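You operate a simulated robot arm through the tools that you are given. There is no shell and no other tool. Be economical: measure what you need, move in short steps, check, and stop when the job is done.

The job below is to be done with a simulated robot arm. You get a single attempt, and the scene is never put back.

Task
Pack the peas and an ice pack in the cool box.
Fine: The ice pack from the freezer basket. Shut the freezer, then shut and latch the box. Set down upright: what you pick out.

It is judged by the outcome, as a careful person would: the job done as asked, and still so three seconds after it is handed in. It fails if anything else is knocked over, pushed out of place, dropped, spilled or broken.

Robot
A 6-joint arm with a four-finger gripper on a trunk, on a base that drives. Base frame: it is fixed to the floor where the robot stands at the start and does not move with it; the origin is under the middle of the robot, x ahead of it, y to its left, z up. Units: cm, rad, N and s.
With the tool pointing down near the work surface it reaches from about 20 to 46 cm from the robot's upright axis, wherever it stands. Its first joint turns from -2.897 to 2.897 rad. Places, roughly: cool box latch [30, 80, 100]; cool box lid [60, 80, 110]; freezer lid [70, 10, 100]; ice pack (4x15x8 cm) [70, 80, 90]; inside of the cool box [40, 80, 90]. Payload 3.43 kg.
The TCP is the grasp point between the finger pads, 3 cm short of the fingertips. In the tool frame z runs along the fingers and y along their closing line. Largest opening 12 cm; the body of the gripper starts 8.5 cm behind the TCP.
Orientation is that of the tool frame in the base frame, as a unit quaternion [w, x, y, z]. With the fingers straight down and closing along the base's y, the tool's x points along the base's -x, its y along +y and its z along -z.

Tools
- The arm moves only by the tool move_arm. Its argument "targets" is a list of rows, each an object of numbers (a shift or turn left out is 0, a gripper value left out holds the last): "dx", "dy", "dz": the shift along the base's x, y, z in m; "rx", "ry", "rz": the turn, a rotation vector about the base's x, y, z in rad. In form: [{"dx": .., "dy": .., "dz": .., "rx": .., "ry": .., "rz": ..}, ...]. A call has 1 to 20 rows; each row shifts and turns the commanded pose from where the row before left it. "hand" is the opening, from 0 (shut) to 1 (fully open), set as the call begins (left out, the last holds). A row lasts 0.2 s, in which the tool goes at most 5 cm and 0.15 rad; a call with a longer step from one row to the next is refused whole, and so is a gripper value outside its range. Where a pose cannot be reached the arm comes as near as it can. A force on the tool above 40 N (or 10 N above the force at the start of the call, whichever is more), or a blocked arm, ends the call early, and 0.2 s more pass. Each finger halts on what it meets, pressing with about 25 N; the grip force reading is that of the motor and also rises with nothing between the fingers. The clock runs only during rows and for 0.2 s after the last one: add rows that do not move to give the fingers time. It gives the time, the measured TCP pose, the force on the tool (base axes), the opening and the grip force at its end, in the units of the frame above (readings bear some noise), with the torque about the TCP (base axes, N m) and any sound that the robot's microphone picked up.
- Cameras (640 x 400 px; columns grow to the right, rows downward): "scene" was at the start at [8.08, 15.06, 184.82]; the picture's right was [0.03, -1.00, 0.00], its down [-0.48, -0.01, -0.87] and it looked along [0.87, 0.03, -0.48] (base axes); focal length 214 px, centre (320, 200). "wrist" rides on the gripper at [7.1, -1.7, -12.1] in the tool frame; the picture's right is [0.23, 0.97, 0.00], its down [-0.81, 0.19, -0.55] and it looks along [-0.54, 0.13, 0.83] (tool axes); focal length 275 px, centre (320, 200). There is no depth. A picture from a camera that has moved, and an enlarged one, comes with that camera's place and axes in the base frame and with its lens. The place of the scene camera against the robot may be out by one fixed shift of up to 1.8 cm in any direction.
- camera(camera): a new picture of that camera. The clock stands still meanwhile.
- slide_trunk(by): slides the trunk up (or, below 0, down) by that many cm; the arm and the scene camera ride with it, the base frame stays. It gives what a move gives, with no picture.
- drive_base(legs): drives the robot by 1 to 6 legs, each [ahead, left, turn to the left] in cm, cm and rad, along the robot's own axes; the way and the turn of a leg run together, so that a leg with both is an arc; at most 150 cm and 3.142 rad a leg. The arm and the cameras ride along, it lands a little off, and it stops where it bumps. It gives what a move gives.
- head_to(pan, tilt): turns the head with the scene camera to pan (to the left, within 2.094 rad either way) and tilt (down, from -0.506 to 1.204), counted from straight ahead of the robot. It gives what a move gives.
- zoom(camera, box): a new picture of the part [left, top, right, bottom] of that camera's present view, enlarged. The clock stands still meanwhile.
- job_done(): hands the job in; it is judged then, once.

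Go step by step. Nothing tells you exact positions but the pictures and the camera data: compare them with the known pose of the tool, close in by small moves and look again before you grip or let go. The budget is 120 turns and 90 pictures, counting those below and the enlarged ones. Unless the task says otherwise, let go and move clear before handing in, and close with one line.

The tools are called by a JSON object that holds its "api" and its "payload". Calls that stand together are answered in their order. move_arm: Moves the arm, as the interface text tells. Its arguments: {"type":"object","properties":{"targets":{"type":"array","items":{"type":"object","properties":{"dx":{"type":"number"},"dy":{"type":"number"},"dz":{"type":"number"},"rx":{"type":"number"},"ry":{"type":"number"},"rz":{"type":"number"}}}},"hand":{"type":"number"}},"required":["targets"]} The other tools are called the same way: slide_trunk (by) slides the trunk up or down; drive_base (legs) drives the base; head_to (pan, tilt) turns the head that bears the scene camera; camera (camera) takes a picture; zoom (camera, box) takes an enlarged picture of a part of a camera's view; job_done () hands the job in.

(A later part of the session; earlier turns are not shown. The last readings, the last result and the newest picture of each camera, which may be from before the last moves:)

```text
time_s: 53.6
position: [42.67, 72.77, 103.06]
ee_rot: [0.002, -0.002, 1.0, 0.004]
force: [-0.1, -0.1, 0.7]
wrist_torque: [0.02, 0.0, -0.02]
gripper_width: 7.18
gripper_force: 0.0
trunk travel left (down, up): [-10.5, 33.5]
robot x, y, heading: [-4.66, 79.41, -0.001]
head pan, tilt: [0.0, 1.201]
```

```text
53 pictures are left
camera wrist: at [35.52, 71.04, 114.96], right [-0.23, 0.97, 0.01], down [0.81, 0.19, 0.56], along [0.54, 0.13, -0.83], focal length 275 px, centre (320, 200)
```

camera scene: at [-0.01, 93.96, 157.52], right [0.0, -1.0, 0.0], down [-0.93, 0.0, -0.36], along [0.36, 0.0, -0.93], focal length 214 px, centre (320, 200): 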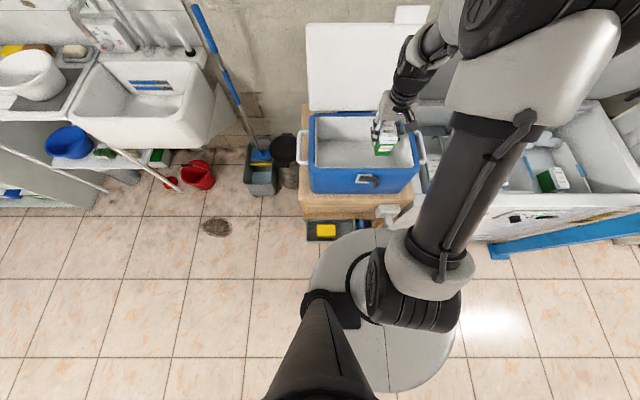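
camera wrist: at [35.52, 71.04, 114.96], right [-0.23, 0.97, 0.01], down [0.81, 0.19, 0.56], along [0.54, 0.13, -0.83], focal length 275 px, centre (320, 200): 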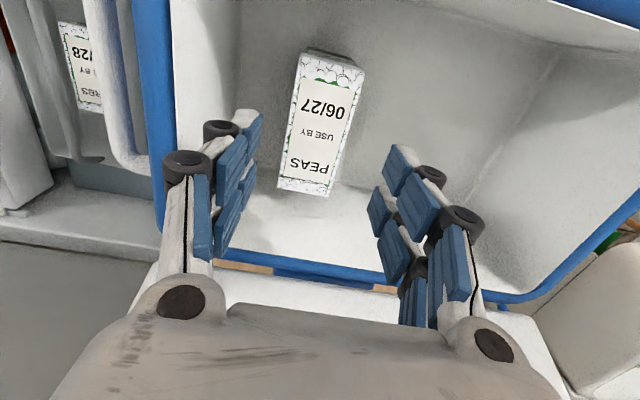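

The peas stand in the cool box, label up. Now raise, back off and return to the freezer for the ice pack in the basket.

{"api": "slide_trunk", "payload": {"by": 18}}

{"api": "drive_base", "payload": {"legs": [[-10, 0, 0], [0, -75, 0], [17, 0, 0]]}}

{"api": "camera", "payload": {"camera": "wrist"}}

```text
time_s: 55.6
position: [42.73, 72.73, 121.07]
ee_rot: [0.003, -0.001, 1.0, 0.004]
force: [-0.8, -0.7, -0.4]
wrist_torque: [0.0, 0.03, -0.01]
gripper_width: 7.21
gripper_force: 0.0
trunk travel left (down, up): [-28.5, 15.5]
robot x, y, heading: [-4.6, 79.1, 0.004]
head pan, tilt: [0.0, 1.201]
```

```text
time_s: 61.5
position: [49.79, -2.29, 120.94]
ee_rot: [0.002, -0.003, 1.0, 0.003]
force: [0.3, -0.8, -0.7]
wrist_torque: [0.01, 0.02, 0.01]
gripper_width: 7.17
gripper_force: 0.1
trunk travel left (down, up): [-28.5, 15.5]
robot x, y, heading: [2.08, 3.8, 0.003]
head pan, tilt: [0.0, 1.201]
```

```text
52 pictures are left
camera wrist: at [42.65, -4.16, 132.91], right [-0.24, 0.97, 0.01], down [0.81, 0.19, 0.56], along [0.54, 0.14, -0.83], focal length 275 px, centre (320, 200)
```

wrist: 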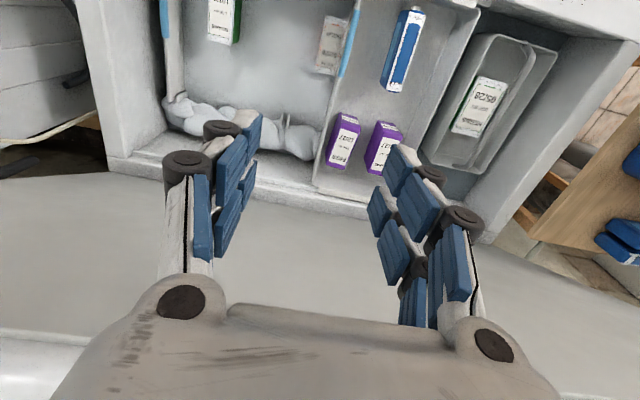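

{"api": "move_arm", "payload": {"targets": [{"dx": -0.013, "dy": 0.039}, {"dx": -0.013, "dy": 0.039}, {"dx": -0.013, "dy": 0.04}, {"dx": -0.014, "dy": 0.04}, {}]}}

{"api": "slide_trunk", "payload": {"by": -24}}

{"api": "camera", "payload": {"camera": "wrist"}}

```text
time_s: 62.7
position: [44.34, 13.51, 120.98]
ee_rot: [0.003, -0.003, 1.0, 0.004]
force: [0.8, -0.2, 0.2]
wrist_torque: [0.01, -0.04, -0.03]
gripper_width: 7.17
gripper_force: 0.2
trunk travel left (down, up): [-28.5, 15.5]
robot x, y, heading: [2.8, 3.8, 0.002]
head pan, tilt: [0.0, 1.201]
```

```text
time_s: 65.2
position: [44.39, 13.59, 96.99]
ee_rot: [0.003, -0.003, 1.0, 0.004]
force: [0.0, -0.2, -0.8]
wrist_torque: [0.0, -0.02, -0.01]
gripper_width: 7.24
gripper_force: 0.0
trunk travel left (down, up): [-4.5, 39.5]
robot x, y, heading: [2.13, 3.54, -0.001]
head pan, tilt: [0.0, 1.201]
```

```text
51 pictures are left
camera wrist: at [37.22, 11.73, 108.88], right [-0.24, 0.97, 0.01], down [0.81, 0.19, 0.56], along [0.54, 0.14, -0.83], focal length 275 px, centre (320, 200)
```

wrist: 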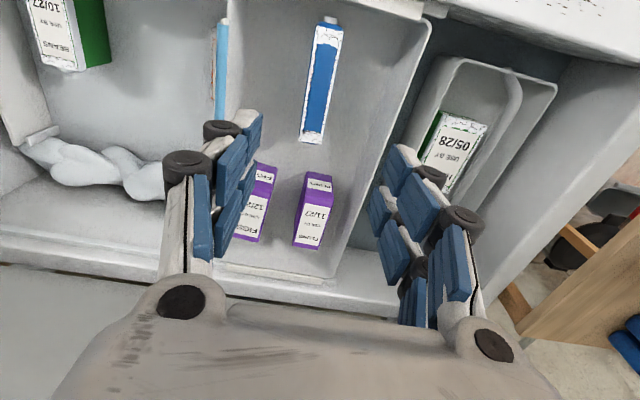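

The pack's centre is (44.2, 13.9) with a slight yaw of about 0.06. I'll align and descend.

{"api": "move_arm", "payload": {"targets": [{"dy": 0.004, "rz": 0.06, "dz": -0.03}, {"dz": -0.04}, {"dz": -0.04}, {"dz": -0.04}, {"dz": -0.04}, {"dz": -0.03}, {"dz": -0.03}, {}]}}

{"api": "camera", "payload": {"camera": "wrist"}}

```text
time_s: 67.0
position: [44.58, 13.84, 71.83]
ee_rot: [0.003, -0.033, 0.999, 0.003]
force: [-0.2, -0.3, -0.6]
wrist_torque: [0.0, -0.02, 0.0]
gripper_width: 7.18
gripper_force: 0.0
trunk travel left (down, up): [-4.5, 39.5]
robot x, y, heading: [2.03, 3.73, -0.003]
head pan, tilt: [0.0, 1.201]
```

```text
50 pictures are left
camera wrist: at [37.31, 11.64, 83.78], right [-0.29, 0.96, 0.01], down [0.79, 0.24, 0.56], along [0.53, 0.17, -0.83], focal length 275 px, centre (320, 200)
```

wrist: 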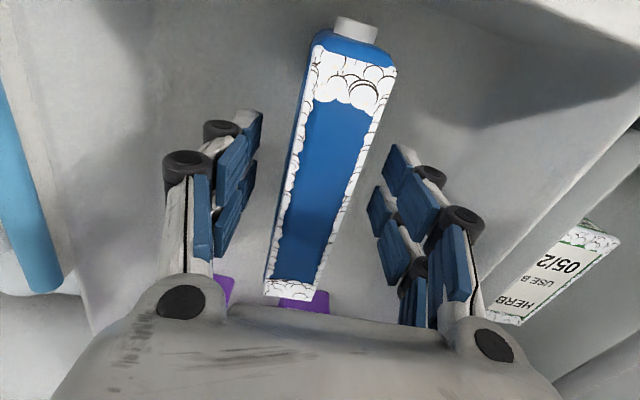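

{"api": "move_arm", "payload": {"targets": [{"dz": -0.015}, {"dz": -0.01}, {"dz": -0.01}, {}]}}

{"api": "move_arm", "payload": {"hand": 0, "targets": [{}, {}, {}, {}, {}, {}, {}]}}

{"api": "move_arm", "payload": {"targets": [{"dz": 0.003}, {"dz": 0.003}, {"dz": 0.006}, {"dz": 0.01}]}}

{"api": "camera", "payload": {"camera": "wrist"}}

```text
time_s: 68.0
position: [44.32, 13.9, 68.47]
ee_rot: [0.003, -0.033, 0.999, 0.004]
force: [-0.1, 0.4, 0.1]
wrist_torque: [0.01, 0.04, 0.02]
gripper_width: 7.2
gripper_force: 0.1
trunk travel left (down, up): [-4.5, 39.5]
robot x, y, heading: [2.61, 4.13, 0.011]
head pan, tilt: [0.0, 1.201]
```

```text
time_s: 69.6
position: [44.31, 13.86, 68.49]
ee_rot: [0.003, -0.033, 0.999, 0.004]
force: [-0.3, -0.5, 0.6]
wrist_torque: [0.01, 0.03, -0.01]
gripper_width: 3.36
gripper_force: 24.4
trunk travel left (down, up): [-4.5, 39.5]
robot x, y, heading: [2.86, 4.15, 0.005]
head pan, tilt: [0.0, 1.201]
```

```text
time_s: 70.6
position: [44.46, 13.88, 70.71]
ee_rot: [0.002, -0.032, 0.999, 0.004]
force: [0.6, -0.6, -2.5]
wrist_torque: [0.0, 0.0, -0.02]
gripper_width: 3.38
gripper_force: 25.3
trunk travel left (down, up): [-4.5, 39.5]
robot x, y, heading: [2.1, 3.64, 0.001]
head pan, tilt: [0.0, 1.201]
```

```text
49 pictures are left
camera wrist: at [37.27, 11.72, 82.56], right [-0.29, 0.96, 0.01], down [0.79, 0.24, 0.56], along [0.53, 0.17, -0.83], focal length 275 px, centre (320, 200)
```

wrist: 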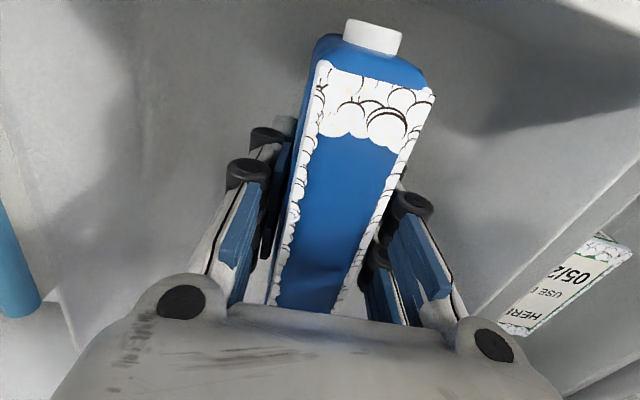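

Held, about 3 N. Lifting gently.

{"api": "move_arm", "payload": {"targets": [{"dz": 0.015}, {"dz": 0.02}, {"dz": 0.02}, {"dz": 0.025}, {"dz": 0.025}, {"dz": 0.025}, {"dz": 0.025}, {"dz": 0.025}, {"dz": 0.025}, {"dz": 0.025}, {"dz": 0.025}, {"dz": 0.015}, {}]}}

{"api": "slide_trunk", "payload": {"by": 24}}

{"api": "camera", "payload": {"camera": "wrist"}}

```text
time_s: 73.4
position: [44.39, 13.9, 97.72]
ee_rot: [0.002, -0.032, 0.999, 0.004]
force: [-0.2, -0.2, -1.6]
wrist_torque: [-0.02, 0.0, -0.01]
gripper_width: 3.35
gripper_force: 25.5
trunk travel left (down, up): [-4.5, 39.5]
robot x, y, heading: [2.38, 3.92, -0.002]
head pan, tilt: [0.0, 1.201]
```

```text
time_s: 75.9
position: [44.37, 13.87, 121.55]
ee_rot: [0.001, -0.032, 0.999, 0.004]
force: [-0.6, -0.8, -2.1]
wrist_torque: [-0.01, 0.02, -0.02]
gripper_width: 3.36
gripper_force: 24.9
trunk travel left (down, up): [-28.5, 15.5]
robot x, y, heading: [2.53, 4.03, 0.002]
head pan, tilt: [0.0, 1.201]
```

```text
48 pictures are left
camera wrist: at [37.35, 11.68, 133.5], right [-0.29, 0.96, 0.01], down [0.79, 0.24, 0.56], along [0.53, 0.17, -0.83], focal length 275 px, centre (320, 200)
```

wrist: 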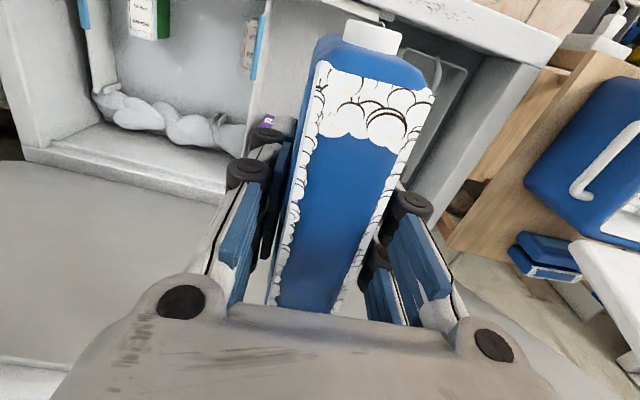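

{"api": "drive_base", "payload": {"legs": [[-16, 0, 0], [0, 77, 0], [9.5, 0, 0]]}}

{"api": "move_arm", "payload": {"targets": [{"dx": 0.02, "dy": -0.02, "rz": -0.03}, {"dx": 0.02, "dy": -0.02, "rz": -0.03}, {"dx": 0.01, "dy": -0.02}, {}]}}

{"api": "camera", "payload": {"camera": "wrist"}}

{"api": "camera", "payload": {"camera": "scene"}}

```text
time_s: 81.8
position: [37.84, 90.79, 121.5]
ee_rot: [0.002, -0.03, 1.0, 0.004]
force: [1.3, 0.2, -2.4]
wrist_torque: [-0.03, 0.04, 0.01]
gripper_width: 3.37
gripper_force: 25.7
trunk travel left (down, up): [-28.5, 15.5]
robot x, y, heading: [-4.14, 80.84, -0.006]
head pan, tilt: [0.0, 1.201]
```

```text
time_s: 82.8
position: [42.73, 84.74, 121.56]
ee_rot: [0.003, 0.0, 1.0, 0.002]
force: [-0.5, 0.2, -1.8]
wrist_torque: [0.0, -0.03, 0.0]
gripper_width: 3.37
gripper_force: 25.4
trunk travel left (down, up): [-28.5, 15.5]
robot x, y, heading: [-4.54, 80.94, -0.004]
head pan, tilt: [0.0, 1.201]
```

```text
47 pictures are left
camera wrist: at [35.62, 83.0, 133.54], right [-0.23, 0.97, 0.0], down [0.81, 0.19, 0.56], along [0.54, 0.13, -0.83], focal length 275 px, centre (320, 200)
```

wrist: 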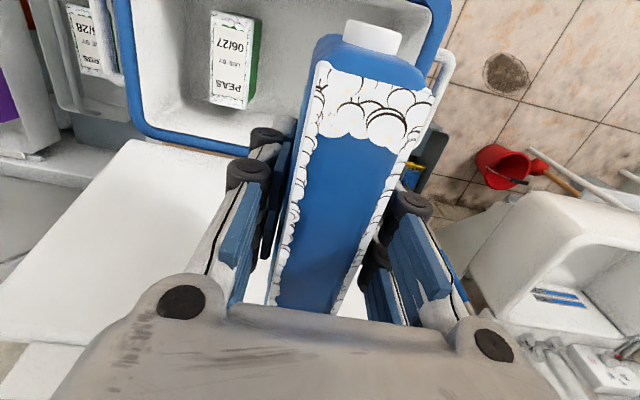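

```text
46 pictures are left
camera scene: at [0.47, 95.81, 175.51], right [0.0, -1.0, 0.0], down [-0.93, 0.0, -0.36], along [0.36, 0.0, -0.93], focal length 214 px, centre (320, 200)
```

scene: 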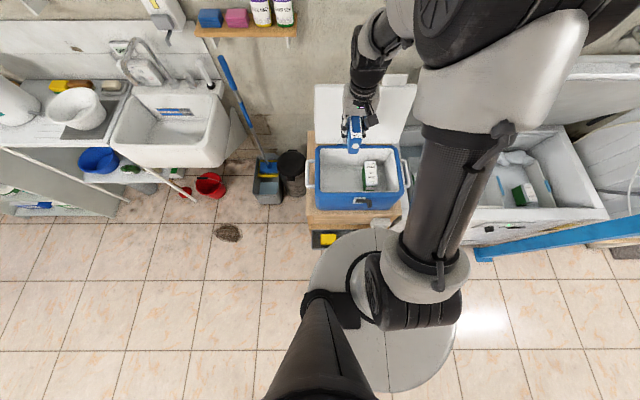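

Shift a bit forward to centre the pack and lower it.

{"api": "move_arm", "payload": {"targets": [{"dx": 0.015}, {}]}}

{"api": "slide_trunk", "payload": {"by": -20}}

{"api": "camera", "payload": {"camera": "wrist"}}

{"api": "zoom", "payload": {"camera": "scene", "box": [280, 80, 440, 240]}}

```text
time_s: 83.4
position: [44.27, 84.74, 121.64]
ee_rot: [0.002, 0.0, 1.0, 0.003]
force: [0.0, -0.3, -2.6]
wrist_torque: [0.03, -0.03, 0.03]
gripper_width: 3.4
gripper_force: 24.8
trunk travel left (down, up): [-28.5, 15.5]
robot x, y, heading: [-3.93, 81.2, -0.006]
head pan, tilt: [0.0, 1.201]
```

```text
time_s: 85.6
position: [44.44, 84.65, 101.69]
ee_rot: [0.004, -0.001, 1.0, 0.004]
force: [0.9, -0.5, 6.2]
wrist_torque: [-0.01, -0.62, 0.02]
gripper_width: 3.39
gripper_force: 25.0
trunk travel left (down, up): [-8.5, 35.5]
robot x, y, heading: [-4.47, 81.17, -0.003]
head pan, tilt: [0.0, 1.201]
```

```text
45 pictures are left
camera wrist: at [37.18, 82.98, 113.6], right [-0.23, 0.97, 0.0], down [0.81, 0.19, 0.56], along [0.54, 0.13, -0.83], focal length 275 px, centre (320, 200)
```

wrist: 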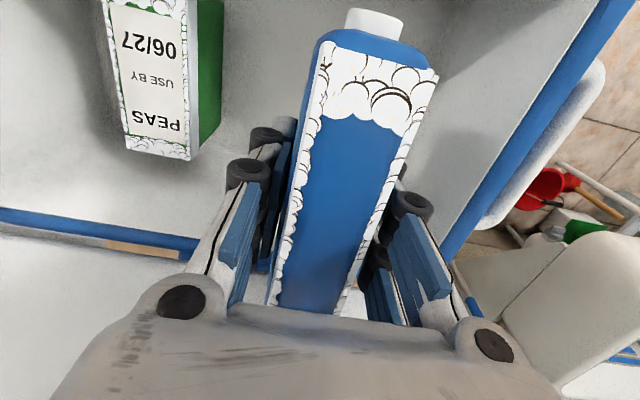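

```text
2.50 times, centred on (360, 160) of scene
camera zoom: at [0.42, 95.73, 155.53], right [0.0, -1.0, 0.0], down [-0.93, 0.0, -0.36], along [0.36, 0.0, -0.93], focal length 536 px, centre (220, 300)
```

zoom: 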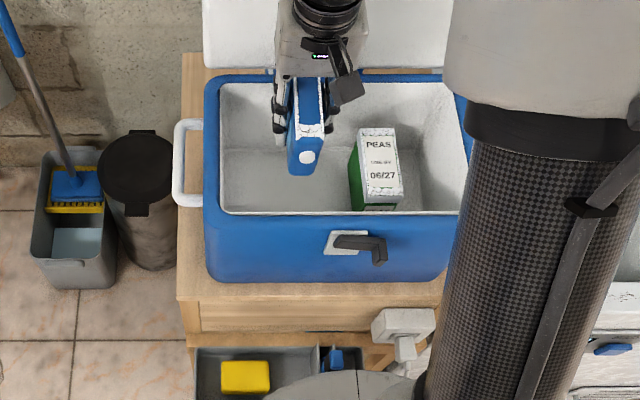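

The far end of the pack seems to touch the back rim (6 N, torque). I'll raise it, and instead turn it a quarter so its length lies along the wider direction of the box.

{"api": "slide_trunk", "payload": {"by": 15}}

{"api": "camera", "payload": {"camera": "wrist"}}

{"api": "head_to", "payload": {"pan": -0.3, "tilt": 0.8}}

{"api": "camera", "payload": {"camera": "scene"}}

```text
time_s: 87.3
position: [44.4, 84.74, 116.59]
ee_rot: [0.002, 0.0, 1.0, 0.004]
force: [0.3, -0.2, -2.0]
wrist_torque: [-0.02, 0.03, -0.02]
gripper_width: 3.38
gripper_force: 25.8
trunk travel left (down, up): [-23.5, 20.5]
robot x, y, heading: [-3.88, 80.97, 0.0]
head pan, tilt: [0.0, 1.201]
```

```text
43 pictures are left
camera wrist: at [37.18, 82.98, 128.52], right [-0.23, 0.97, 0.01], down [0.81, 0.19, 0.56], along [0.54, 0.13, -0.83], focal length 275 px, centre (320, 200)
```

wrist: 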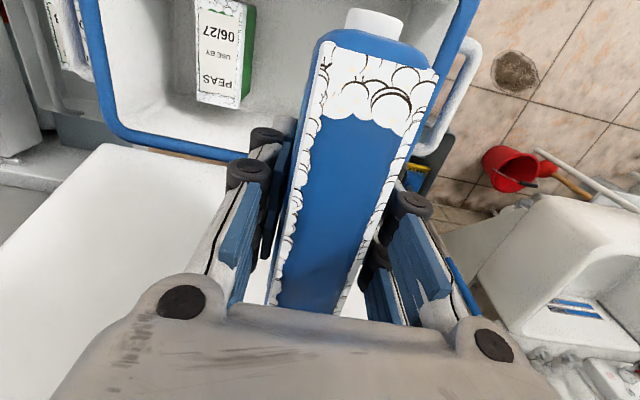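

```text
time_s: 88.2
position: [44.47, 84.73, 116.55]
ee_rot: [0.001, 0.0, 1.0, 0.004]
force: [1.0, 0.0, -2.4]
wrist_torque: [-0.02, 0.02, 0.01]
gripper_width: 3.41
gripper_force: 25.3
trunk travel left (down, up): [-23.5, 20.5]
robot x, y, heading: [-4.46, 80.92, -0.004]
head pan, tilt: [-0.3, 0.799]
```

```text
42 pictures are left
camera scene: at [2.59, 93.35, 173.28], right [-0.3, -0.95, 0.0], down [-0.68, 0.21, -0.7], along [0.66, -0.21, -0.72], focal length 214 px, centre (320, 200)
```

scene: 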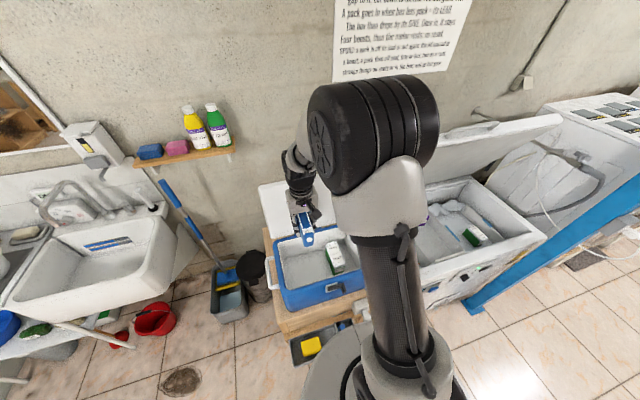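

{"api": "zoom", "payload": {"camera": "scene", "box": [240, 140, 380, 320]}}

{"api": "move_arm", "payload": {"targets": [{"dx": -0.01, "rz": 0.145}, {"rz": 0.145}, {"rz": 0.145}, {"rz": 0.145}, {"rz": 0.145}, {"rz": 0.145}, {"rz": 0.145}, {"rz": 0.145}, {"rz": 0.145}, {"rz": 0.145}, {"rz": 0.12}, {}]}}

{"api": "camera", "payload": {"camera": "wrist"}}

```text
2.22 times, centred on (310, 230) of scene
camera zoom: at [2.59, 93.35, 173.28], right [-0.3, -0.95, 0.0], down [-0.68, 0.21, -0.7], along [0.66, -0.21, -0.72], focal length 477 px, centre (342, 133)
```

zoom: 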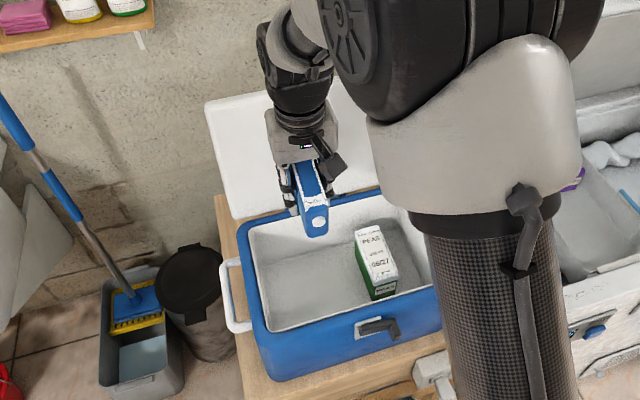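

```text
time_s: 90.8
position: [43.28, 84.7, 116.61]
ee_rot: [-0.001, -0.707, 0.707, 0.003]
force: [0.3, -0.6, -3.1]
wrist_torque: [-0.02, -0.02, -0.04]
gripper_width: 3.38
gripper_force: 24.7
trunk travel left (down, up): [-23.5, 20.5]
robot x, y, heading: [-4.21, 81.2, -0.007]
head pan, tilt: [-0.3, 0.799]
```

```text
40 pictures are left
camera wrist: at [45.12, 77.55, 128.55], right [-0.97, -0.23, 0.01], down [-0.19, 0.81, 0.56], along [-0.13, 0.54, -0.83], focal length 275 px, centre (320, 200)
```

wrist: 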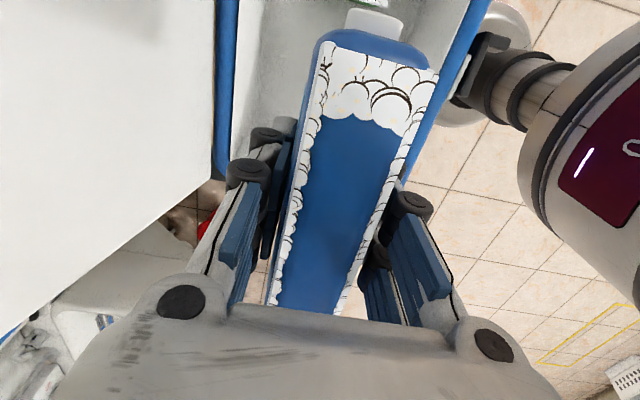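

The pack now lies along y, and its ends come to about y 77–92. Lowering again.

{"api": "move_arm", "payload": {"targets": [{"dy": 0.004}, {}]}}

{"api": "slide_trunk", "payload": {"by": -15}}

{"api": "camera", "payload": {"camera": "wrist"}}

{"api": "zoom", "payload": {"camera": "scene", "box": [240, 140, 380, 320]}}

```text
time_s: 91.4
position: [43.4, 85.17, 116.71]
ee_rot: [-0.001, -0.707, 0.707, 0.004]
force: [0.1, -0.6, -1.5]
wrist_torque: [-0.02, 0.0, 0.0]
gripper_width: 3.36
gripper_force: 24.9
trunk travel left (down, up): [-23.5, 20.5]
robot x, y, heading: [-4.08, 81.0, -0.001]
head pan, tilt: [-0.3, 0.799]
```

```text
time_s: 93.1
position: [43.32, 85.25, 101.83]
ee_rot: [-0.001, -0.707, 0.708, 0.003]
force: [0.1, -0.3, -1.3]
wrist_torque: [0.05, 0.0, -0.03]
gripper_width: 3.36
gripper_force: 25.5
trunk travel left (down, up): [-8.5, 35.5]
robot x, y, heading: [-4.14, 80.56, -0.004]
head pan, tilt: [-0.3, 0.799]
```

```text
39 pictures are left
camera wrist: at [45.09, 77.96, 113.59], right [-0.97, -0.23, 0.01], down [-0.19, 0.81, 0.56], along [-0.13, 0.54, -0.83], focal length 275 px, centre (320, 200)
```

wrist: 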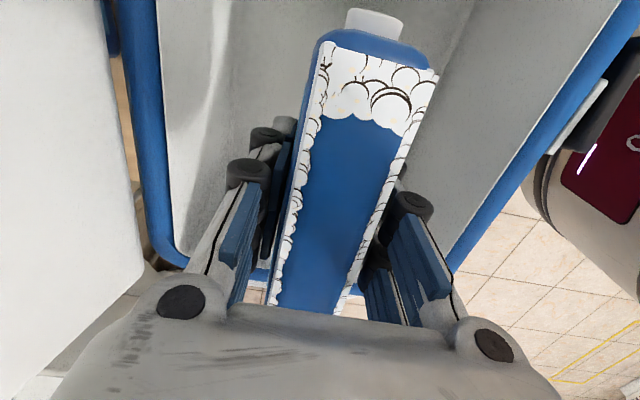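

```text
2.22 times, centred on (310, 230) of scene
camera zoom: at [2.57, 93.34, 158.3], right [-0.3, -0.95, 0.0], down [-0.68, 0.21, -0.7], along [0.67, -0.21, -0.72], focal length 477 px, centre (342, 133)
```

zoom: 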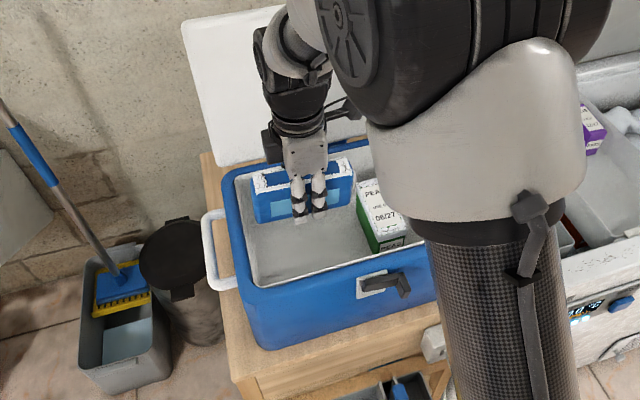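

Clear of all the walls. Lowering gently.

{"api": "move_arm", "payload": {"targets": [{"dz": -0.02}, {"dz": -0.02}, {"dz": -0.02}, {"dz": -0.02}, {"dz": -0.01}, {"dz": -0.01}, {}]}}

```text
time_s: 94.7
position: [43.42, 85.06, 91.69]
ee_rot: [-0.001, -0.706, 0.708, 0.003]
force: [-0.3, 0.4, -1.9]
wrist_torque: [0.03, 0.02, -0.01]
gripper_width: 3.36
gripper_force: 25.3
trunk travel left (down, up): [-8.5, 35.5]
robot x, y, heading: [-3.96, 81.22, -0.002]
head pan, tilt: [-0.3, 0.799]
```

{"api": "move_arm", "payload": {"targets": [{"dz": -0.005}, {"dz": -0.005}, {}]}}

{"api": "camera", "payload": {"camera": "wrist"}}

```text
time_s: 95.5
position: [43.34, 85.19, 90.78]
ee_rot: [-0.002, -0.706, 0.708, 0.003]
force: [-0.1, -0.2, -2.4]
wrist_torque: [0.0, -0.05, 0.01]
gripper_width: 3.38
gripper_force: 24.8
trunk travel left (down, up): [-8.5, 35.5]
robot x, y, heading: [-3.79, 81.18, -0.003]
head pan, tilt: [-0.3, 0.799]
```

```text
37 pictures are left
camera wrist: at [45.1, 77.98, 102.6], right [-0.97, -0.23, 0.01], down [-0.19, 0.81, 0.56], along [-0.13, 0.54, -0.83], focal length 275 px, centre (320, 200)
```

wrist: 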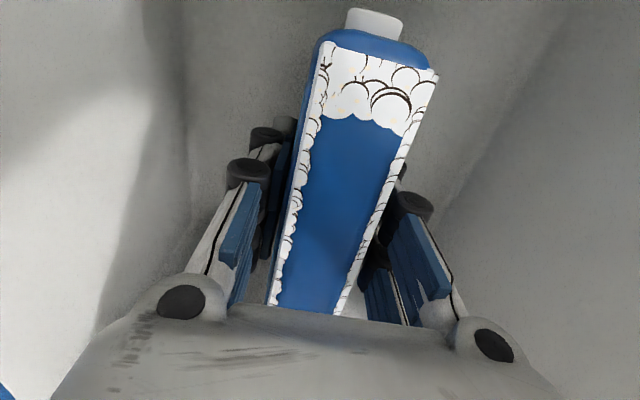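

{"api": "move_arm", "payload": {"targets": [{"dz": -0.004}, {"dz": -0.004}, {}]}}

```text
time_s: 96.3
position: [43.39, 85.11, 89.81]
ee_rot: [-0.001, -0.707, 0.708, 0.005]
force: [0.1, -0.3, -2.7]
wrist_torque: [-0.01, 0.01, -0.03]
gripper_width: 3.36
gripper_force: 24.9
trunk travel left (down, up): [-8.5, 35.5]
robot x, y, heading: [-4.0, 80.74, -0.005]
head pan, tilt: [-0.3, 0.799]
```

{"api": "move_arm", "payload": {"targets": [{"dz": -0.004}, {"dz": -0.003}, {}]}}

```text
time_s: 97.1
position: [43.34, 85.16, 89.17]
ee_rot: [-0.001, -0.707, 0.708, 0.004]
force: [0.0, 0.7, -1.5]
wrist_torque: [0.01, 0.01, -0.01]
gripper_width: 3.37
gripper_force: 24.9
trunk travel left (down, up): [-8.5, 35.5]
robot x, y, heading: [-4.21, 80.8, -0.002]
head pan, tilt: [-0.3, 0.799]
```

{"api": "move_arm", "payload": {"targets": [{"dz": -0.003}, {"dz": -0.003}, {}]}}

```text
time_s: 97.9
position: [43.44, 85.23, 88.59]
ee_rot: [0.0, -0.707, 0.708, 0.003]
force: [-0.5, -1.2, 3.7]
wrist_torque: [-0.39, 0.03, -0.04]
gripper_width: 3.37
gripper_force: 24.5
trunk travel left (down, up): [-8.5, 35.5]
robot x, y, heading: [-4.37, 80.64, -0.005]
head pan, tilt: [-0.3, 0.799]
```

The cap end touches first, so the pack is pitched a little. I'll press a bit more so it levels itself in the grip.

{"api": "move_arm", "payload": {"targets": [{"dz": -0.002}, {"dz": -0.002}, {}]}}

{"api": "zoom", "payload": {"camera": "scene", "box": [240, 160, 360, 280]}}

```text
time_s: 98.7
position: [43.33, 85.16, 88.28]
ee_rot: [0.001, 0.707, -0.707, -0.003]
force: [1.0, 0.4, 8.3]
wrist_torque: [-0.73, -0.02, -0.03]
gripper_width: 3.38
gripper_force: 25.1
trunk travel left (down, up): [-8.5, 35.5]
robot x, y, heading: [-4.14, 81.14, -0.001]
head pan, tilt: [-0.3, 0.799]
```

```text
3.33 times, centred on (300, 220) of scene
camera zoom: at [2.5, 93.36, 158.29], right [-0.3, -0.95, 0.0], down [-0.68, 0.21, -0.7], along [0.67, -0.21, -0.72], focal length 715 px, centre (387, 133)
```

zoom: 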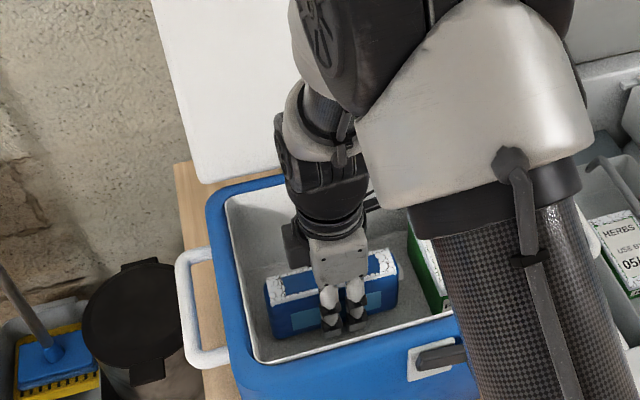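

{"api": "move_arm", "payload": {"targets": [{"rx": -0.02}, {"rx": -0.02}, {}]}}

{"api": "camera", "payload": {"camera": "wrist"}}

```text
time_s: 99.5
position: [43.3, 85.13, 88.18]
ee_rot: [-0.016, -0.706, 0.708, -0.012]
force: [-0.6, 2.8, 7.5]
wrist_torque: [0.81, -0.03, -0.06]
gripper_width: 3.36
gripper_force: 24.4
trunk travel left (down, up): [-8.5, 35.5]
robot x, y, heading: [-4.22, 80.89, -0.002]
head pan, tilt: [-0.3, 0.799]
```

```text
35 pictures are left
camera wrist: at [45.05, 78.46, 100.38], right [-0.97, -0.23, 0.01], down [-0.19, 0.83, 0.52], along [-0.13, 0.51, -0.85], focal length 275 px, centre (320, 200)
```

wrist: 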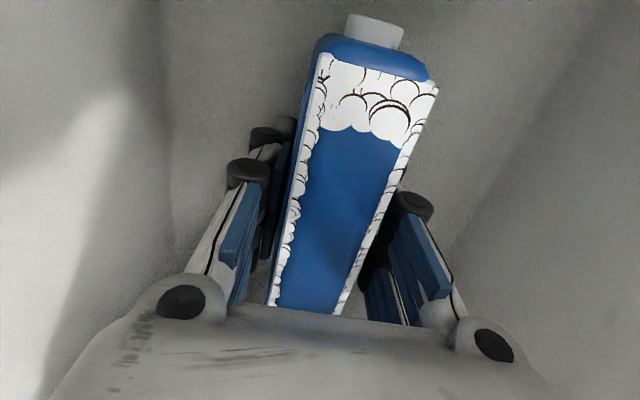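

Now the other end bears; level is in between. Turn back half, then release.

{"api": "move_arm", "payload": {"targets": [{"rx": 0.018}, {}]}}

{"api": "move_arm", "payload": {"hand": 0.5, "targets": [{}, {}, {}, {}]}}

{"api": "camera", "payload": {"camera": "wrist"}}

```text
time_s: 100.1
position: [43.26, 85.05, 88.1]
ee_rot: [-0.009, -0.706, 0.708, -0.003]
force: [-0.9, 1.5, -0.2]
wrist_torque: [-0.1, -0.04, -0.04]
gripper_width: 3.38
gripper_force: 24.8
trunk travel left (down, up): [-8.5, 35.5]
robot x, y, heading: [-4.12, 81.03, -0.002]
head pan, tilt: [-0.3, 0.799]
```

```text
time_s: 101.1
position: [43.31, 85.15, 88.11]
ee_rot: [-0.008, -0.706, 0.708, -0.004]
force: [0.5, -0.3, 0.2]
wrist_torque: [0.0, -0.03, -0.01]
gripper_width: 6.0
gripper_force: 0.1
trunk travel left (down, up): [-8.5, 35.5]
robot x, y, heading: [-4.36, 81.21, -0.0]
head pan, tilt: [-0.3, 0.799]
```

```text
34 pictures are left
camera wrist: at [45.07, 78.24, 100.23], right [-0.97, -0.23, 0.01], down [-0.19, 0.82, 0.54], along [-0.13, 0.52, -0.84], focal length 275 px, centre (320, 200)
```

wrist: 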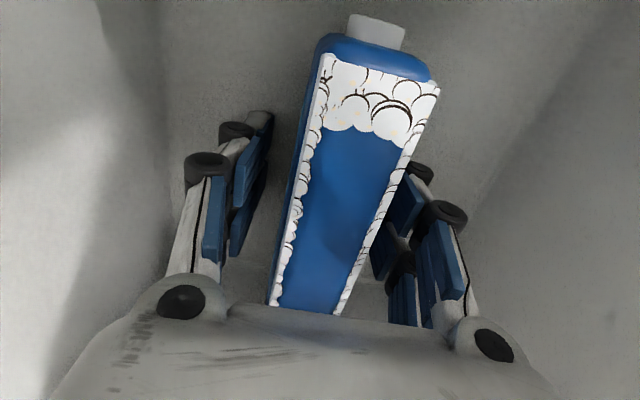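

Released and standing. Rising and restoring the tool direction.

{"api": "move_arm", "payload": {"targets": [{"dz": 0.01}, {"dz": 0.02}, {"dz": 0.03}, {"dz": 0.04, "rx": 0.022}, {"dz": 0.04}, {}]}}

{"api": "slide_trunk", "payload": {"by": 22}}

{"api": "move_arm", "payload": {"targets": [{"rz": -0.145}, {"rz": -0.145}, {"rz": -0.145}, {"rz": -0.145}, {"rz": -0.145}, {"rz": -0.145}, {"rz": -0.145}, {"rz": -0.145}, {"rz": -0.145}, {"rz": -0.145}, {"rz": -0.12}, {}]}}

{"api": "drive_base", "payload": {"legs": [[-10, 0, 0]]}}

{"api": "head_to", "payload": {"pan": 0.0, "tilt": 0.8}}

{"api": "camera", "payload": {"camera": "wrist"}}

{"api": "camera", "payload": {"camera": "scene"}}

```text
time_s: 102.5
position: [43.4, 85.26, 102.14]
ee_rot: [-0.001, -0.707, 0.707, 0.004]
force: [0.0, 0.2, -0.1]
wrist_torque: [-0.02, 0.01, 0.01]
gripper_width: 6.01
gripper_force: 0.1
trunk travel left (down, up): [-8.5, 35.5]
robot x, y, heading: [-4.38, 80.93, 0.003]
head pan, tilt: [-0.3, 0.799]
```

```text
time_s: 104.9
position: [43.26, 85.2, 124.12]
ee_rot: [0.0, -0.706, 0.708, 0.003]
force: [-0.1, -0.1, 0.0]
wrist_torque: [-0.03, 0.04, 0.02]
gripper_width: 6.0
gripper_force: 0.0
trunk travel left (down, up): [-30.5, 13.5]
robot x, y, heading: [-4.06, 81.02, -0.01]
head pan, tilt: [-0.3, 0.799]
```

```text
time_s: 107.5
position: [43.28, 85.31, 124.17]
ee_rot: [0.002, 0.001, 1.0, 0.004]
force: [-0.3, -0.7, -0.7]
wrist_torque: [0.01, -0.01, -0.03]
gripper_width: 5.98
gripper_force: 0.0
trunk travel left (down, up): [-30.5, 13.5]
robot x, y, heading: [-4.19, 80.75, -0.004]
head pan, tilt: [-0.3, 0.799]
```

```text
time_s: 108.6
position: [33.43, 85.09, 124.12]
ee_rot: [0.003, 0.0, 1.0, 0.004]
force: [0.1, -0.1, 1.0]
wrist_torque: [0.05, -0.04, -0.01]
gripper_width: 6.01
gripper_force: 0.2
trunk travel left (down, up): [-30.5, 13.5]
robot x, y, heading: [-13.88, 81.27, -0.002]
head pan, tilt: [-0.3, 0.799]
```

```text
time_s: 109.4
position: [33.45, 85.21, 124.06]
ee_rot: [0.001, -0.001, 1.0, 0.003]
force: [0.5, -0.2, 0.4]
wrist_torque: [-0.02, 0.02, -0.01]
gripper_width: 6.0
gripper_force: 0.1
trunk travel left (down, up): [-30.5, 13.5]
robot x, y, heading: [-13.63, 81.16, -0.007]
head pan, tilt: [0.0, 0.799]
```

```text
33 pictures are left
camera wrist: at [26.25, 83.48, 136.03], right [-0.23, 0.97, 0.01], down [0.81, 0.19, 0.56], along [0.54, 0.13, -0.83], focal length 275 px, centre (320, 200)
```

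wrist: 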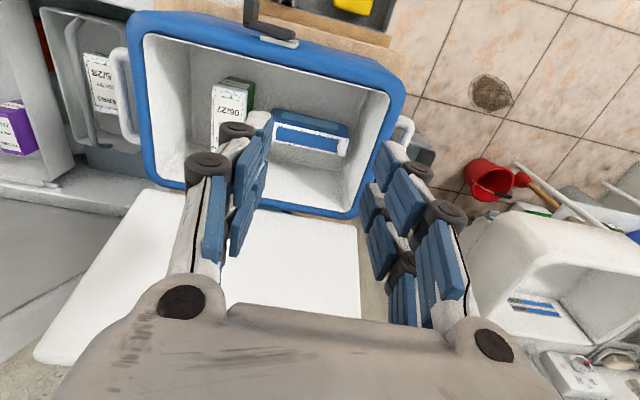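

```text
32 pictures are left
camera scene: at [-6.91, 95.74, 180.28], right [0.0, -1.0, 0.0], down [-0.72, 0.0, -0.7], along [0.7, 0.0, -0.72], focal length 214 px, centre (320, 200)
```

scene: 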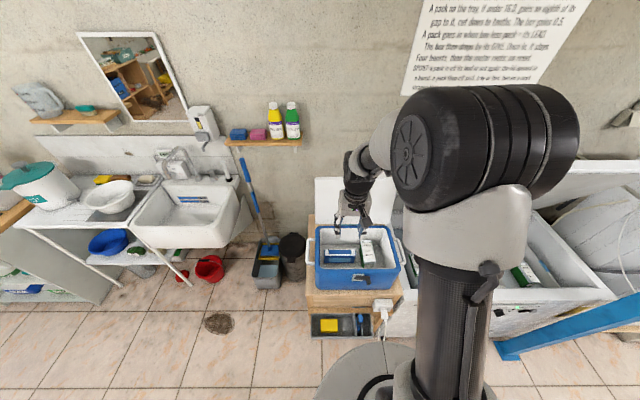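

Peas and ice pack are both in the box, upright. Next is the freezer lid; by my estimates its front edge and handle lean towards me at about (60, 10, 131). I'll drive back to it and look.

{"api": "drive_base", "payload": {"legs": [[0, -71, 0]]}}

{"api": "head_to", "payload": {"pan": 0.0, "tilt": 0.7}}

{"api": "camera", "payload": {"camera": "scene"}}

{"api": "camera", "payload": {"camera": "wrist"}}

```text
time_s: 113.3
position: [33.16, 14.2, 124.12]
ee_rot: [0.002, 0.001, 1.0, 0.003]
force: [-0.2, -0.1, 0.4]
wrist_torque: [0.0, -0.03, 0.03]
gripper_width: 6.0
gripper_force: 0.0
trunk travel left (down, up): [-30.5, 13.5]
robot x, y, heading: [-14.38, 10.11, -0.002]
head pan, tilt: [0.0, 0.799]
```

```text
time_s: 114.0
position: [33.14, 14.27, 124.23]
ee_rot: [0.002, -0.001, 1.0, 0.003]
force: [0.2, 0.8, -1.0]
wrist_torque: [0.0, -0.02, 0.0]
gripper_width: 6.04
gripper_force: 0.0
trunk travel left (down, up): [-30.5, 13.5]
robot x, y, heading: [-14.31, 10.12, -0.008]
head pan, tilt: [0.0, 0.7]
```

```text
31 pictures are left
camera scene: at [-6.74, 24.76, 181.11], right [0.0, -1.0, 0.0], down [-0.64, 0.0, -0.76], along [0.76, 0.0, -0.64], focal length 214 px, centre (320, 200)
```

scene: 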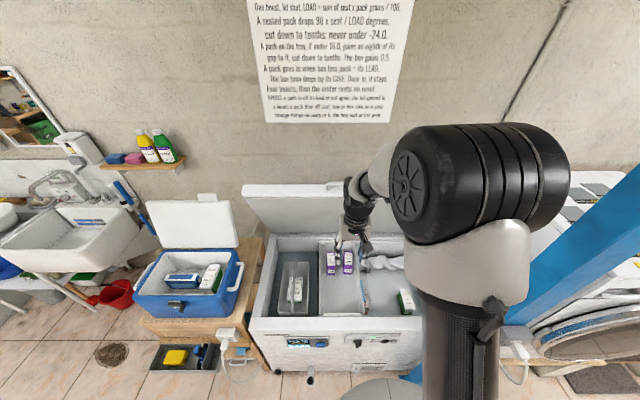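

```text
30 pictures are left
camera wrist: at [26.0, 12.52, 136.04], right [-0.23, 0.97, 0.01], down [0.81, 0.19, 0.56], along [0.54, 0.13, -0.83], focal length 275 px, centre (320, 200)
```

wrist: 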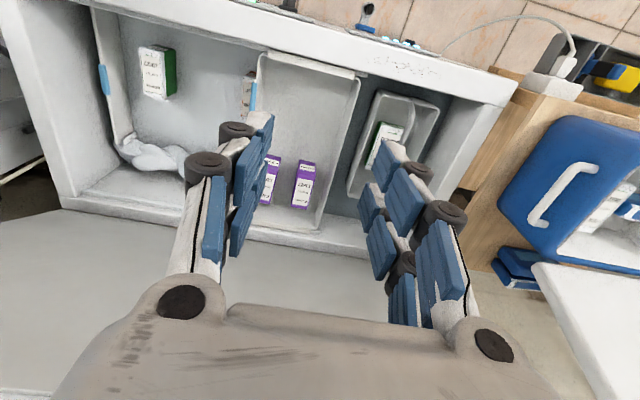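

The lid's front edge measures (64, ·, 129) with the hinge near (80, ·, 80), so it leans towards me at about 72°. I'll approach right of its handle, pitch the closed gripper forward and lay it over the edge to push it closed.

{"api": "drive_base", "payload": {"legs": [[0, -17, 0], [15, 0, 0]]}}

{"api": "move_arm", "payload": {"hand": 0, "targets": [{"dx": -0.02, "dz": 0.03, "ry": -0.13}, {"dx": -0.02, "dz": 0.03, "ry": -0.13}, {"dz": 0.04, "ry": -0.13}, {"dz": 0.04, "ry": -0.13}, {"ry": -0.13, "dz": 0.04}, {"ry": -0.13, "dz": 0.04}, {}]}}

{"api": "camera", "payload": {"camera": "wrist"}}

{"api": "camera", "payload": {"camera": "scene"}}

```text
time_s: 116.4
position: [48.31, -2.71, 124.14]
ee_rot: [0.002, 0.001, 1.0, 0.003]
force: [1.1, 1.2, 0.7]
wrist_torque: [0.0, 0.05, 0.03]
gripper_width: 6.0
gripper_force: 0.0
trunk travel left (down, up): [-30.5, 13.5]
robot x, y, heading: [0.96, -6.63, 0.001]
head pan, tilt: [0.0, 0.7]
```

```text
time_s: 118.0
position: [44.31, -2.87, 146.1]
ee_rot: [0.383, -0.002, 0.924, 0.003]
force: [-0.2, -0.8, -0.2]
wrist_torque: [0.03, 0.03, -0.01]
gripper_width: 0.0
gripper_force: 24.9
trunk travel left (down, up): [-30.5, 13.5]
robot x, y, heading: [0.71, -7.2, 0.002]
head pan, tilt: [0.0, 0.7]
```

```text
29 pictures are left
camera wrist: at [30.75, -4.55, 149.47], right [-0.17, 0.97, -0.16], down [0.18, 0.19, 0.96], along [0.97, 0.13, -0.21], focal length 275 px, centre (320, 200)
```

wrist: 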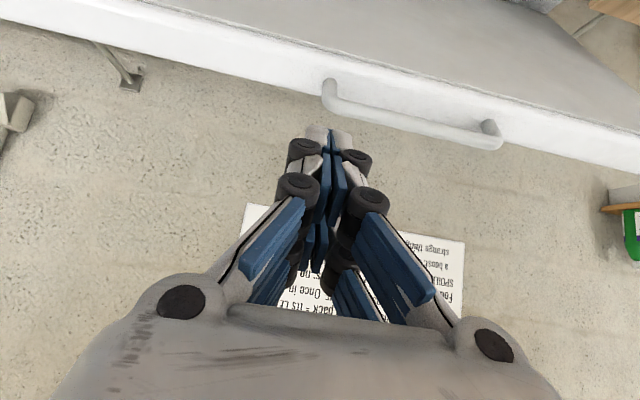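

```text
28 pictures are left
camera scene: at [8.38, 7.71, 181.1], right [0.0, -1.0, 0.0], down [-0.64, 0.0, -0.76], along [0.76, 0.0, -0.64], focal length 214 px, centre (320, 200)
```

scene: 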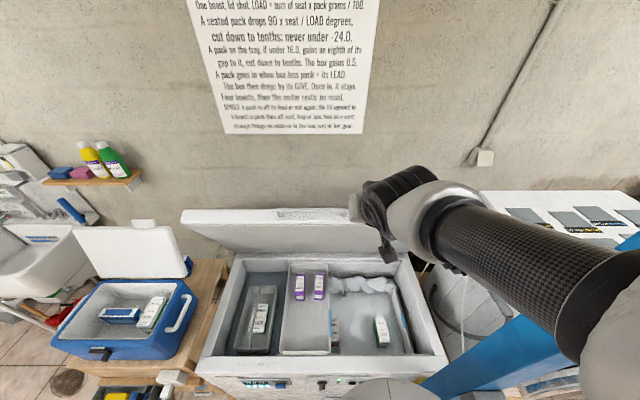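

The handle spans y −2…23 on the edge, so y = −9 is clear of it. Extending the tool over the edge while staying high.

{"api": "move_arm", "payload": {"targets": [{"dx": 0.04, "dy": -0.02}, {"dx": 0.04, "dy": -0.02}, {"dx": 0.04, "dy": -0.02}, {"dx": 0.04}, {"dx": 0.04}, {"dx": 0.02}, {}]}}

{"api": "camera", "payload": {"camera": "wrist"}}

```text
time_s: 119.6
position: [66.01, -8.85, 146.17]
ee_rot: [0.383, -0.002, 0.924, 0.003]
force: [0.3, -0.7, 0.6]
wrist_torque: [-0.02, 0.0, -0.02]
gripper_width: 0.0
gripper_force: 25.3
trunk travel left (down, up): [-30.5, 13.5]
robot x, y, heading: [1.08, -6.67, 0.001]
head pan, tilt: [0.0, 0.7]
```

```text
27 pictures are left
camera wrist: at [52.56, -10.56, 149.5], right [-0.17, 0.97, -0.16], down [0.18, 0.19, 0.96], along [0.97, 0.13, -0.21], focal length 275 px, centre (320, 200)
```

wrist: 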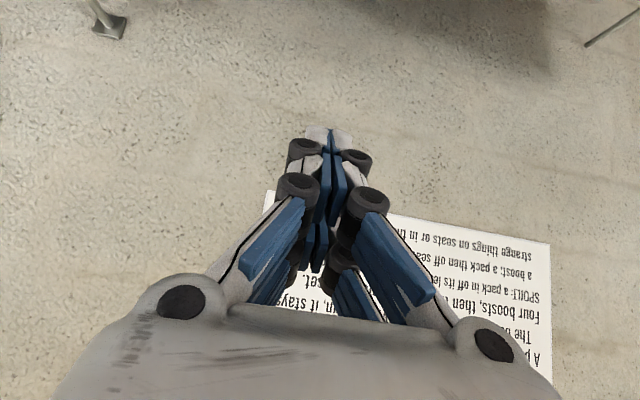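

Reach is fine. Moving slightly further and down behind the edge, watching the force.

{"api": "move_arm", "payload": {"targets": [{"dx": 0.03}, {"dx": 0.02}, {"dz": -0.03}, {"dz": -0.03}, {"dz": -0.03}, {"dz": -0.02}, {}]}}

{"api": "camera", "payload": {"camera": "scene"}}

```text
time_s: 121.2
position: [71.13, -8.85, 135.07]
ee_rot: [0.383, -0.002, 0.924, 0.003]
force: [-0.1, 0.1, -0.6]
wrist_torque: [0.01, -0.01, -0.01]
gripper_width: 0.0
gripper_force: 24.9
trunk travel left (down, up): [-30.5, 13.5]
robot x, y, heading: [0.4, -6.91, 0.0]
head pan, tilt: [0.0, 0.7]
```

```text
26 pictures are left
camera scene: at [8.23, 7.69, 181.11], right [0.0, -1.0, 0.0], down [-0.64, 0.0, -0.77], along [0.77, 0.0, -0.64], focal length 214 px, centre (320, 200)
```

scene: 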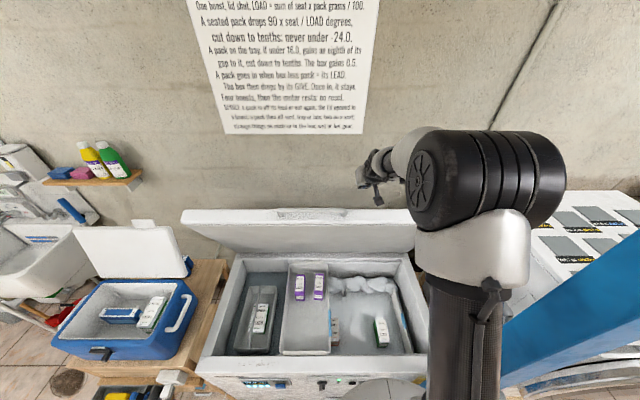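

{"api": "move_arm", "payload": {"targets": [{"dz": -0.02}, {"dz": -0.02}, {"dx": -0.015}, {"dx": -0.015}, {"dx": -0.015}, {}]}}

{"api": "move_arm", "payload": {"targets": [{"dx": -0.02, "dz": -0.006}, {"dx": -0.02, "dz": -0.006}, {"dx": -0.02, "dz": -0.006}, {}]}}

{"api": "camera", "payload": {"camera": "scene"}}

```text
time_s: 122.6
position: [66.64, -8.68, 131.06]
ee_rot: [0.381, -0.002, 0.924, 0.003]
force: [0.1, 0.5, 0.6]
wrist_torque: [0.03, 0.01, 0.02]
gripper_width: 0.0
gripper_force: 25.0
trunk travel left (down, up): [-30.5, 13.5]
robot x, y, heading: [0.76, -7.13, -0.0]
head pan, tilt: [0.0, 0.7]
```

```text
time_s: 123.6
position: [62.77, -8.67, 129.93]
ee_rot: [0.383, -0.001, 0.924, 0.002]
force: [2.8, -0.7, 1.9]
wrist_torque: [0.03, 0.01, -0.02]
gripper_width: 0.6
gripper_force: 33.4
out of reach, approached as far as the arm can: row 1, 2
trunk travel left (down, up): [-30.5, 13.5]
robot x, y, heading: [0.92, -7.27, -0.004]
head pan, tilt: [0.0, 0.7]
```

```text
25 pictures are left
camera scene: at [8.32, 7.69, 181.11], right [0.0, -1.0, 0.0], down [-0.64, 0.0, -0.76], along [0.76, 0.0, -0.64], focal length 214 px, centre (320, 200)
```

scene: 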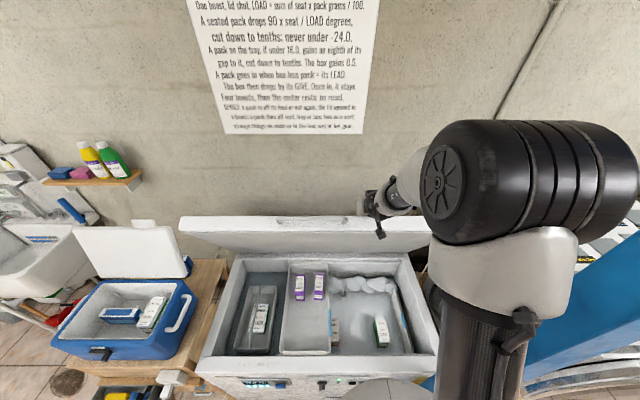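

The lid is following with little force. Continue pulling along its arc.

{"api": "move_arm", "payload": {"targets": [{"dx": -0.02, "dz": -0.008}, {"dx": -0.02, "dz": -0.01}, {"dx": -0.02, "dz": -0.01}, {"dx": -0.02, "dz": -0.012}, {"dx": -0.02, "dz": -0.012}, {}]}}

{"api": "camera", "payload": {"camera": "scene"}}

```text
time_s: 125.0
position: [52.11, -11.36, 124.17]
ee_rot: [0.382, -0.003, 0.924, 0.005]
force: [0.9, 0.3, 1.9]
wrist_torque: [0.01, 0.0, 0.0]
gripper_width: 0.02
gripper_force: 33.3
out of reach, approached as far as the arm can: row 3, 4, 5
trunk travel left (down, up): [-30.5, 13.5]
robot x, y, heading: [0.85, -7.28, -0.001]
head pan, tilt: [0.0, 0.7]
```

```text
24 pictures are left
camera scene: at [8.3, 7.73, 181.11], right [0.0, -1.0, 0.0], down [-0.64, 0.0, -0.76], along [0.76, 0.0, -0.64], focal length 214 px, centre (320, 200)
```

scene: 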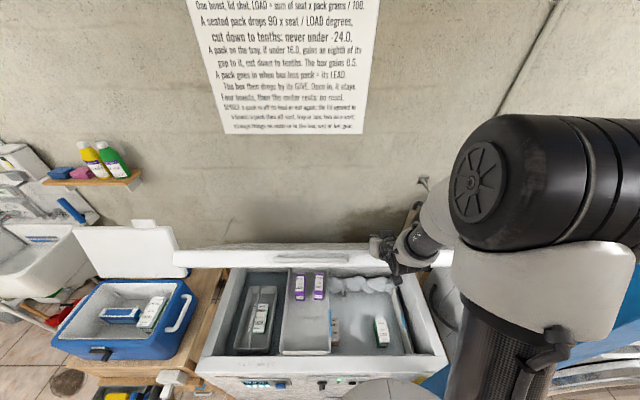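

The lid is at roughly 55° now. I'll lift off, turn the tool to point straight down over the lid, and then press down from above.

{"api": "move_arm", "payload": {"targets": [{"dz": 0.04}, {"dz": 0.04, "ry": 0.13}, {"dz": 0.02, "ry": 0.13}, {"ry": 0.13}, {"ry": 0.13}, {"ry": 0.13}, {"ry": 0.13}, {}]}}

{"api": "camera", "payload": {"camera": "scene"}}

{"api": "camera", "payload": {"camera": "wrist"}}

```text
time_s: 126.8
position: [52.73, -8.93, 131.69]
ee_rot: [0.175, -0.011, 0.983, 0.049]
force: [-1.0, 0.2, 0.5]
wrist_torque: [0.02, -0.05, 0.02]
gripper_width: 0.01
gripper_force: 33.5
out of reach, approached as far as the arm can: row 2, 3, 4, 5
trunk travel left (down, up): [-30.5, 13.5]
robot x, y, heading: [0.61, -7.09, -0.004]
head pan, tilt: [0.0, 0.7]
```

```text
23 pictures are left
camera scene: at [8.16, 7.7, 181.11], right [0.0, -1.0, 0.0], down [-0.64, 0.0, -0.77], along [0.77, 0.0, -0.64], focal length 214 px, centre (320, 200)
```

scene: 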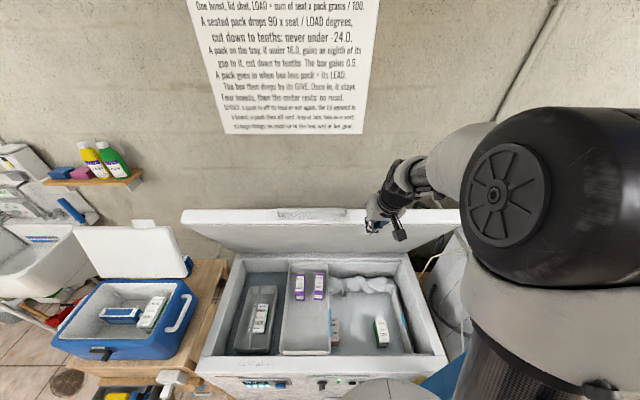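

```text
22 pictures are left
camera wrist: at [41.98, -11.85, 140.29], right [-0.25, 0.97, 0.01], down [0.56, 0.14, 0.81], along [0.79, 0.21, -0.58], focal length 275 px, centre (320, 200)
```

wrist: 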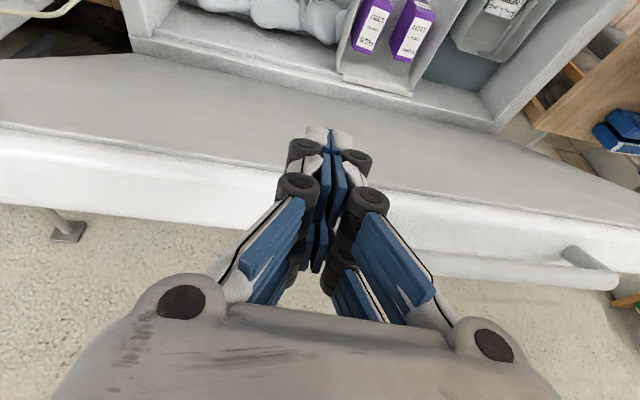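

The lid is spring-loaded and swung back open, so I must close it in one continuous pull. The arm ran short of inward reach; I'll hook again, then use base drives backwards with trunk lowering. First raise the tool and restore its pitch.

{"api": "move_arm", "payload": {"targets": [{"dz": 0.04}, {"dz": 0.04}, {"dz": 0.04}, {"dz": 0.03}, {}]}}

{"api": "move_arm", "payload": {"targets": [{"ry": -0.13}, {"ry": -0.13}, {"ry": -0.13}, {"ry": -0.13}, {"ry": -0.13}, {"ry": -0.13}, {}]}}

```text
time_s: 128.0
position: [52.93, -8.93, 146.71]
ee_rot: [0.175, -0.011, 0.983, 0.05]
force: [0.2, 0.3, 0.8]
wrist_torque: [0.03, -0.04, 0.02]
gripper_width: 0.0
gripper_force: 33.5
trunk travel left (down, up): [-30.5, 13.5]
robot x, y, heading: [0.88, -7.13, -0.007]
head pan, tilt: [0.0, 0.7]
```

```text
time_s: 129.6
position: [52.7, -8.22, 146.63]
ee_rot: [0.499, -0.033, 0.864, 0.056]
force: [0.1, 0.4, 0.4]
wrist_torque: [0.02, 0.01, -0.02]
gripper_width: 0.03
gripper_force: 33.2
out of reach, approached as far as the arm can: row 6
trunk travel left (down, up): [-30.5, 13.5]
robot x, y, heading: [1.08, -6.87, 0.001]
head pan, tilt: [0.0, 0.7]
```

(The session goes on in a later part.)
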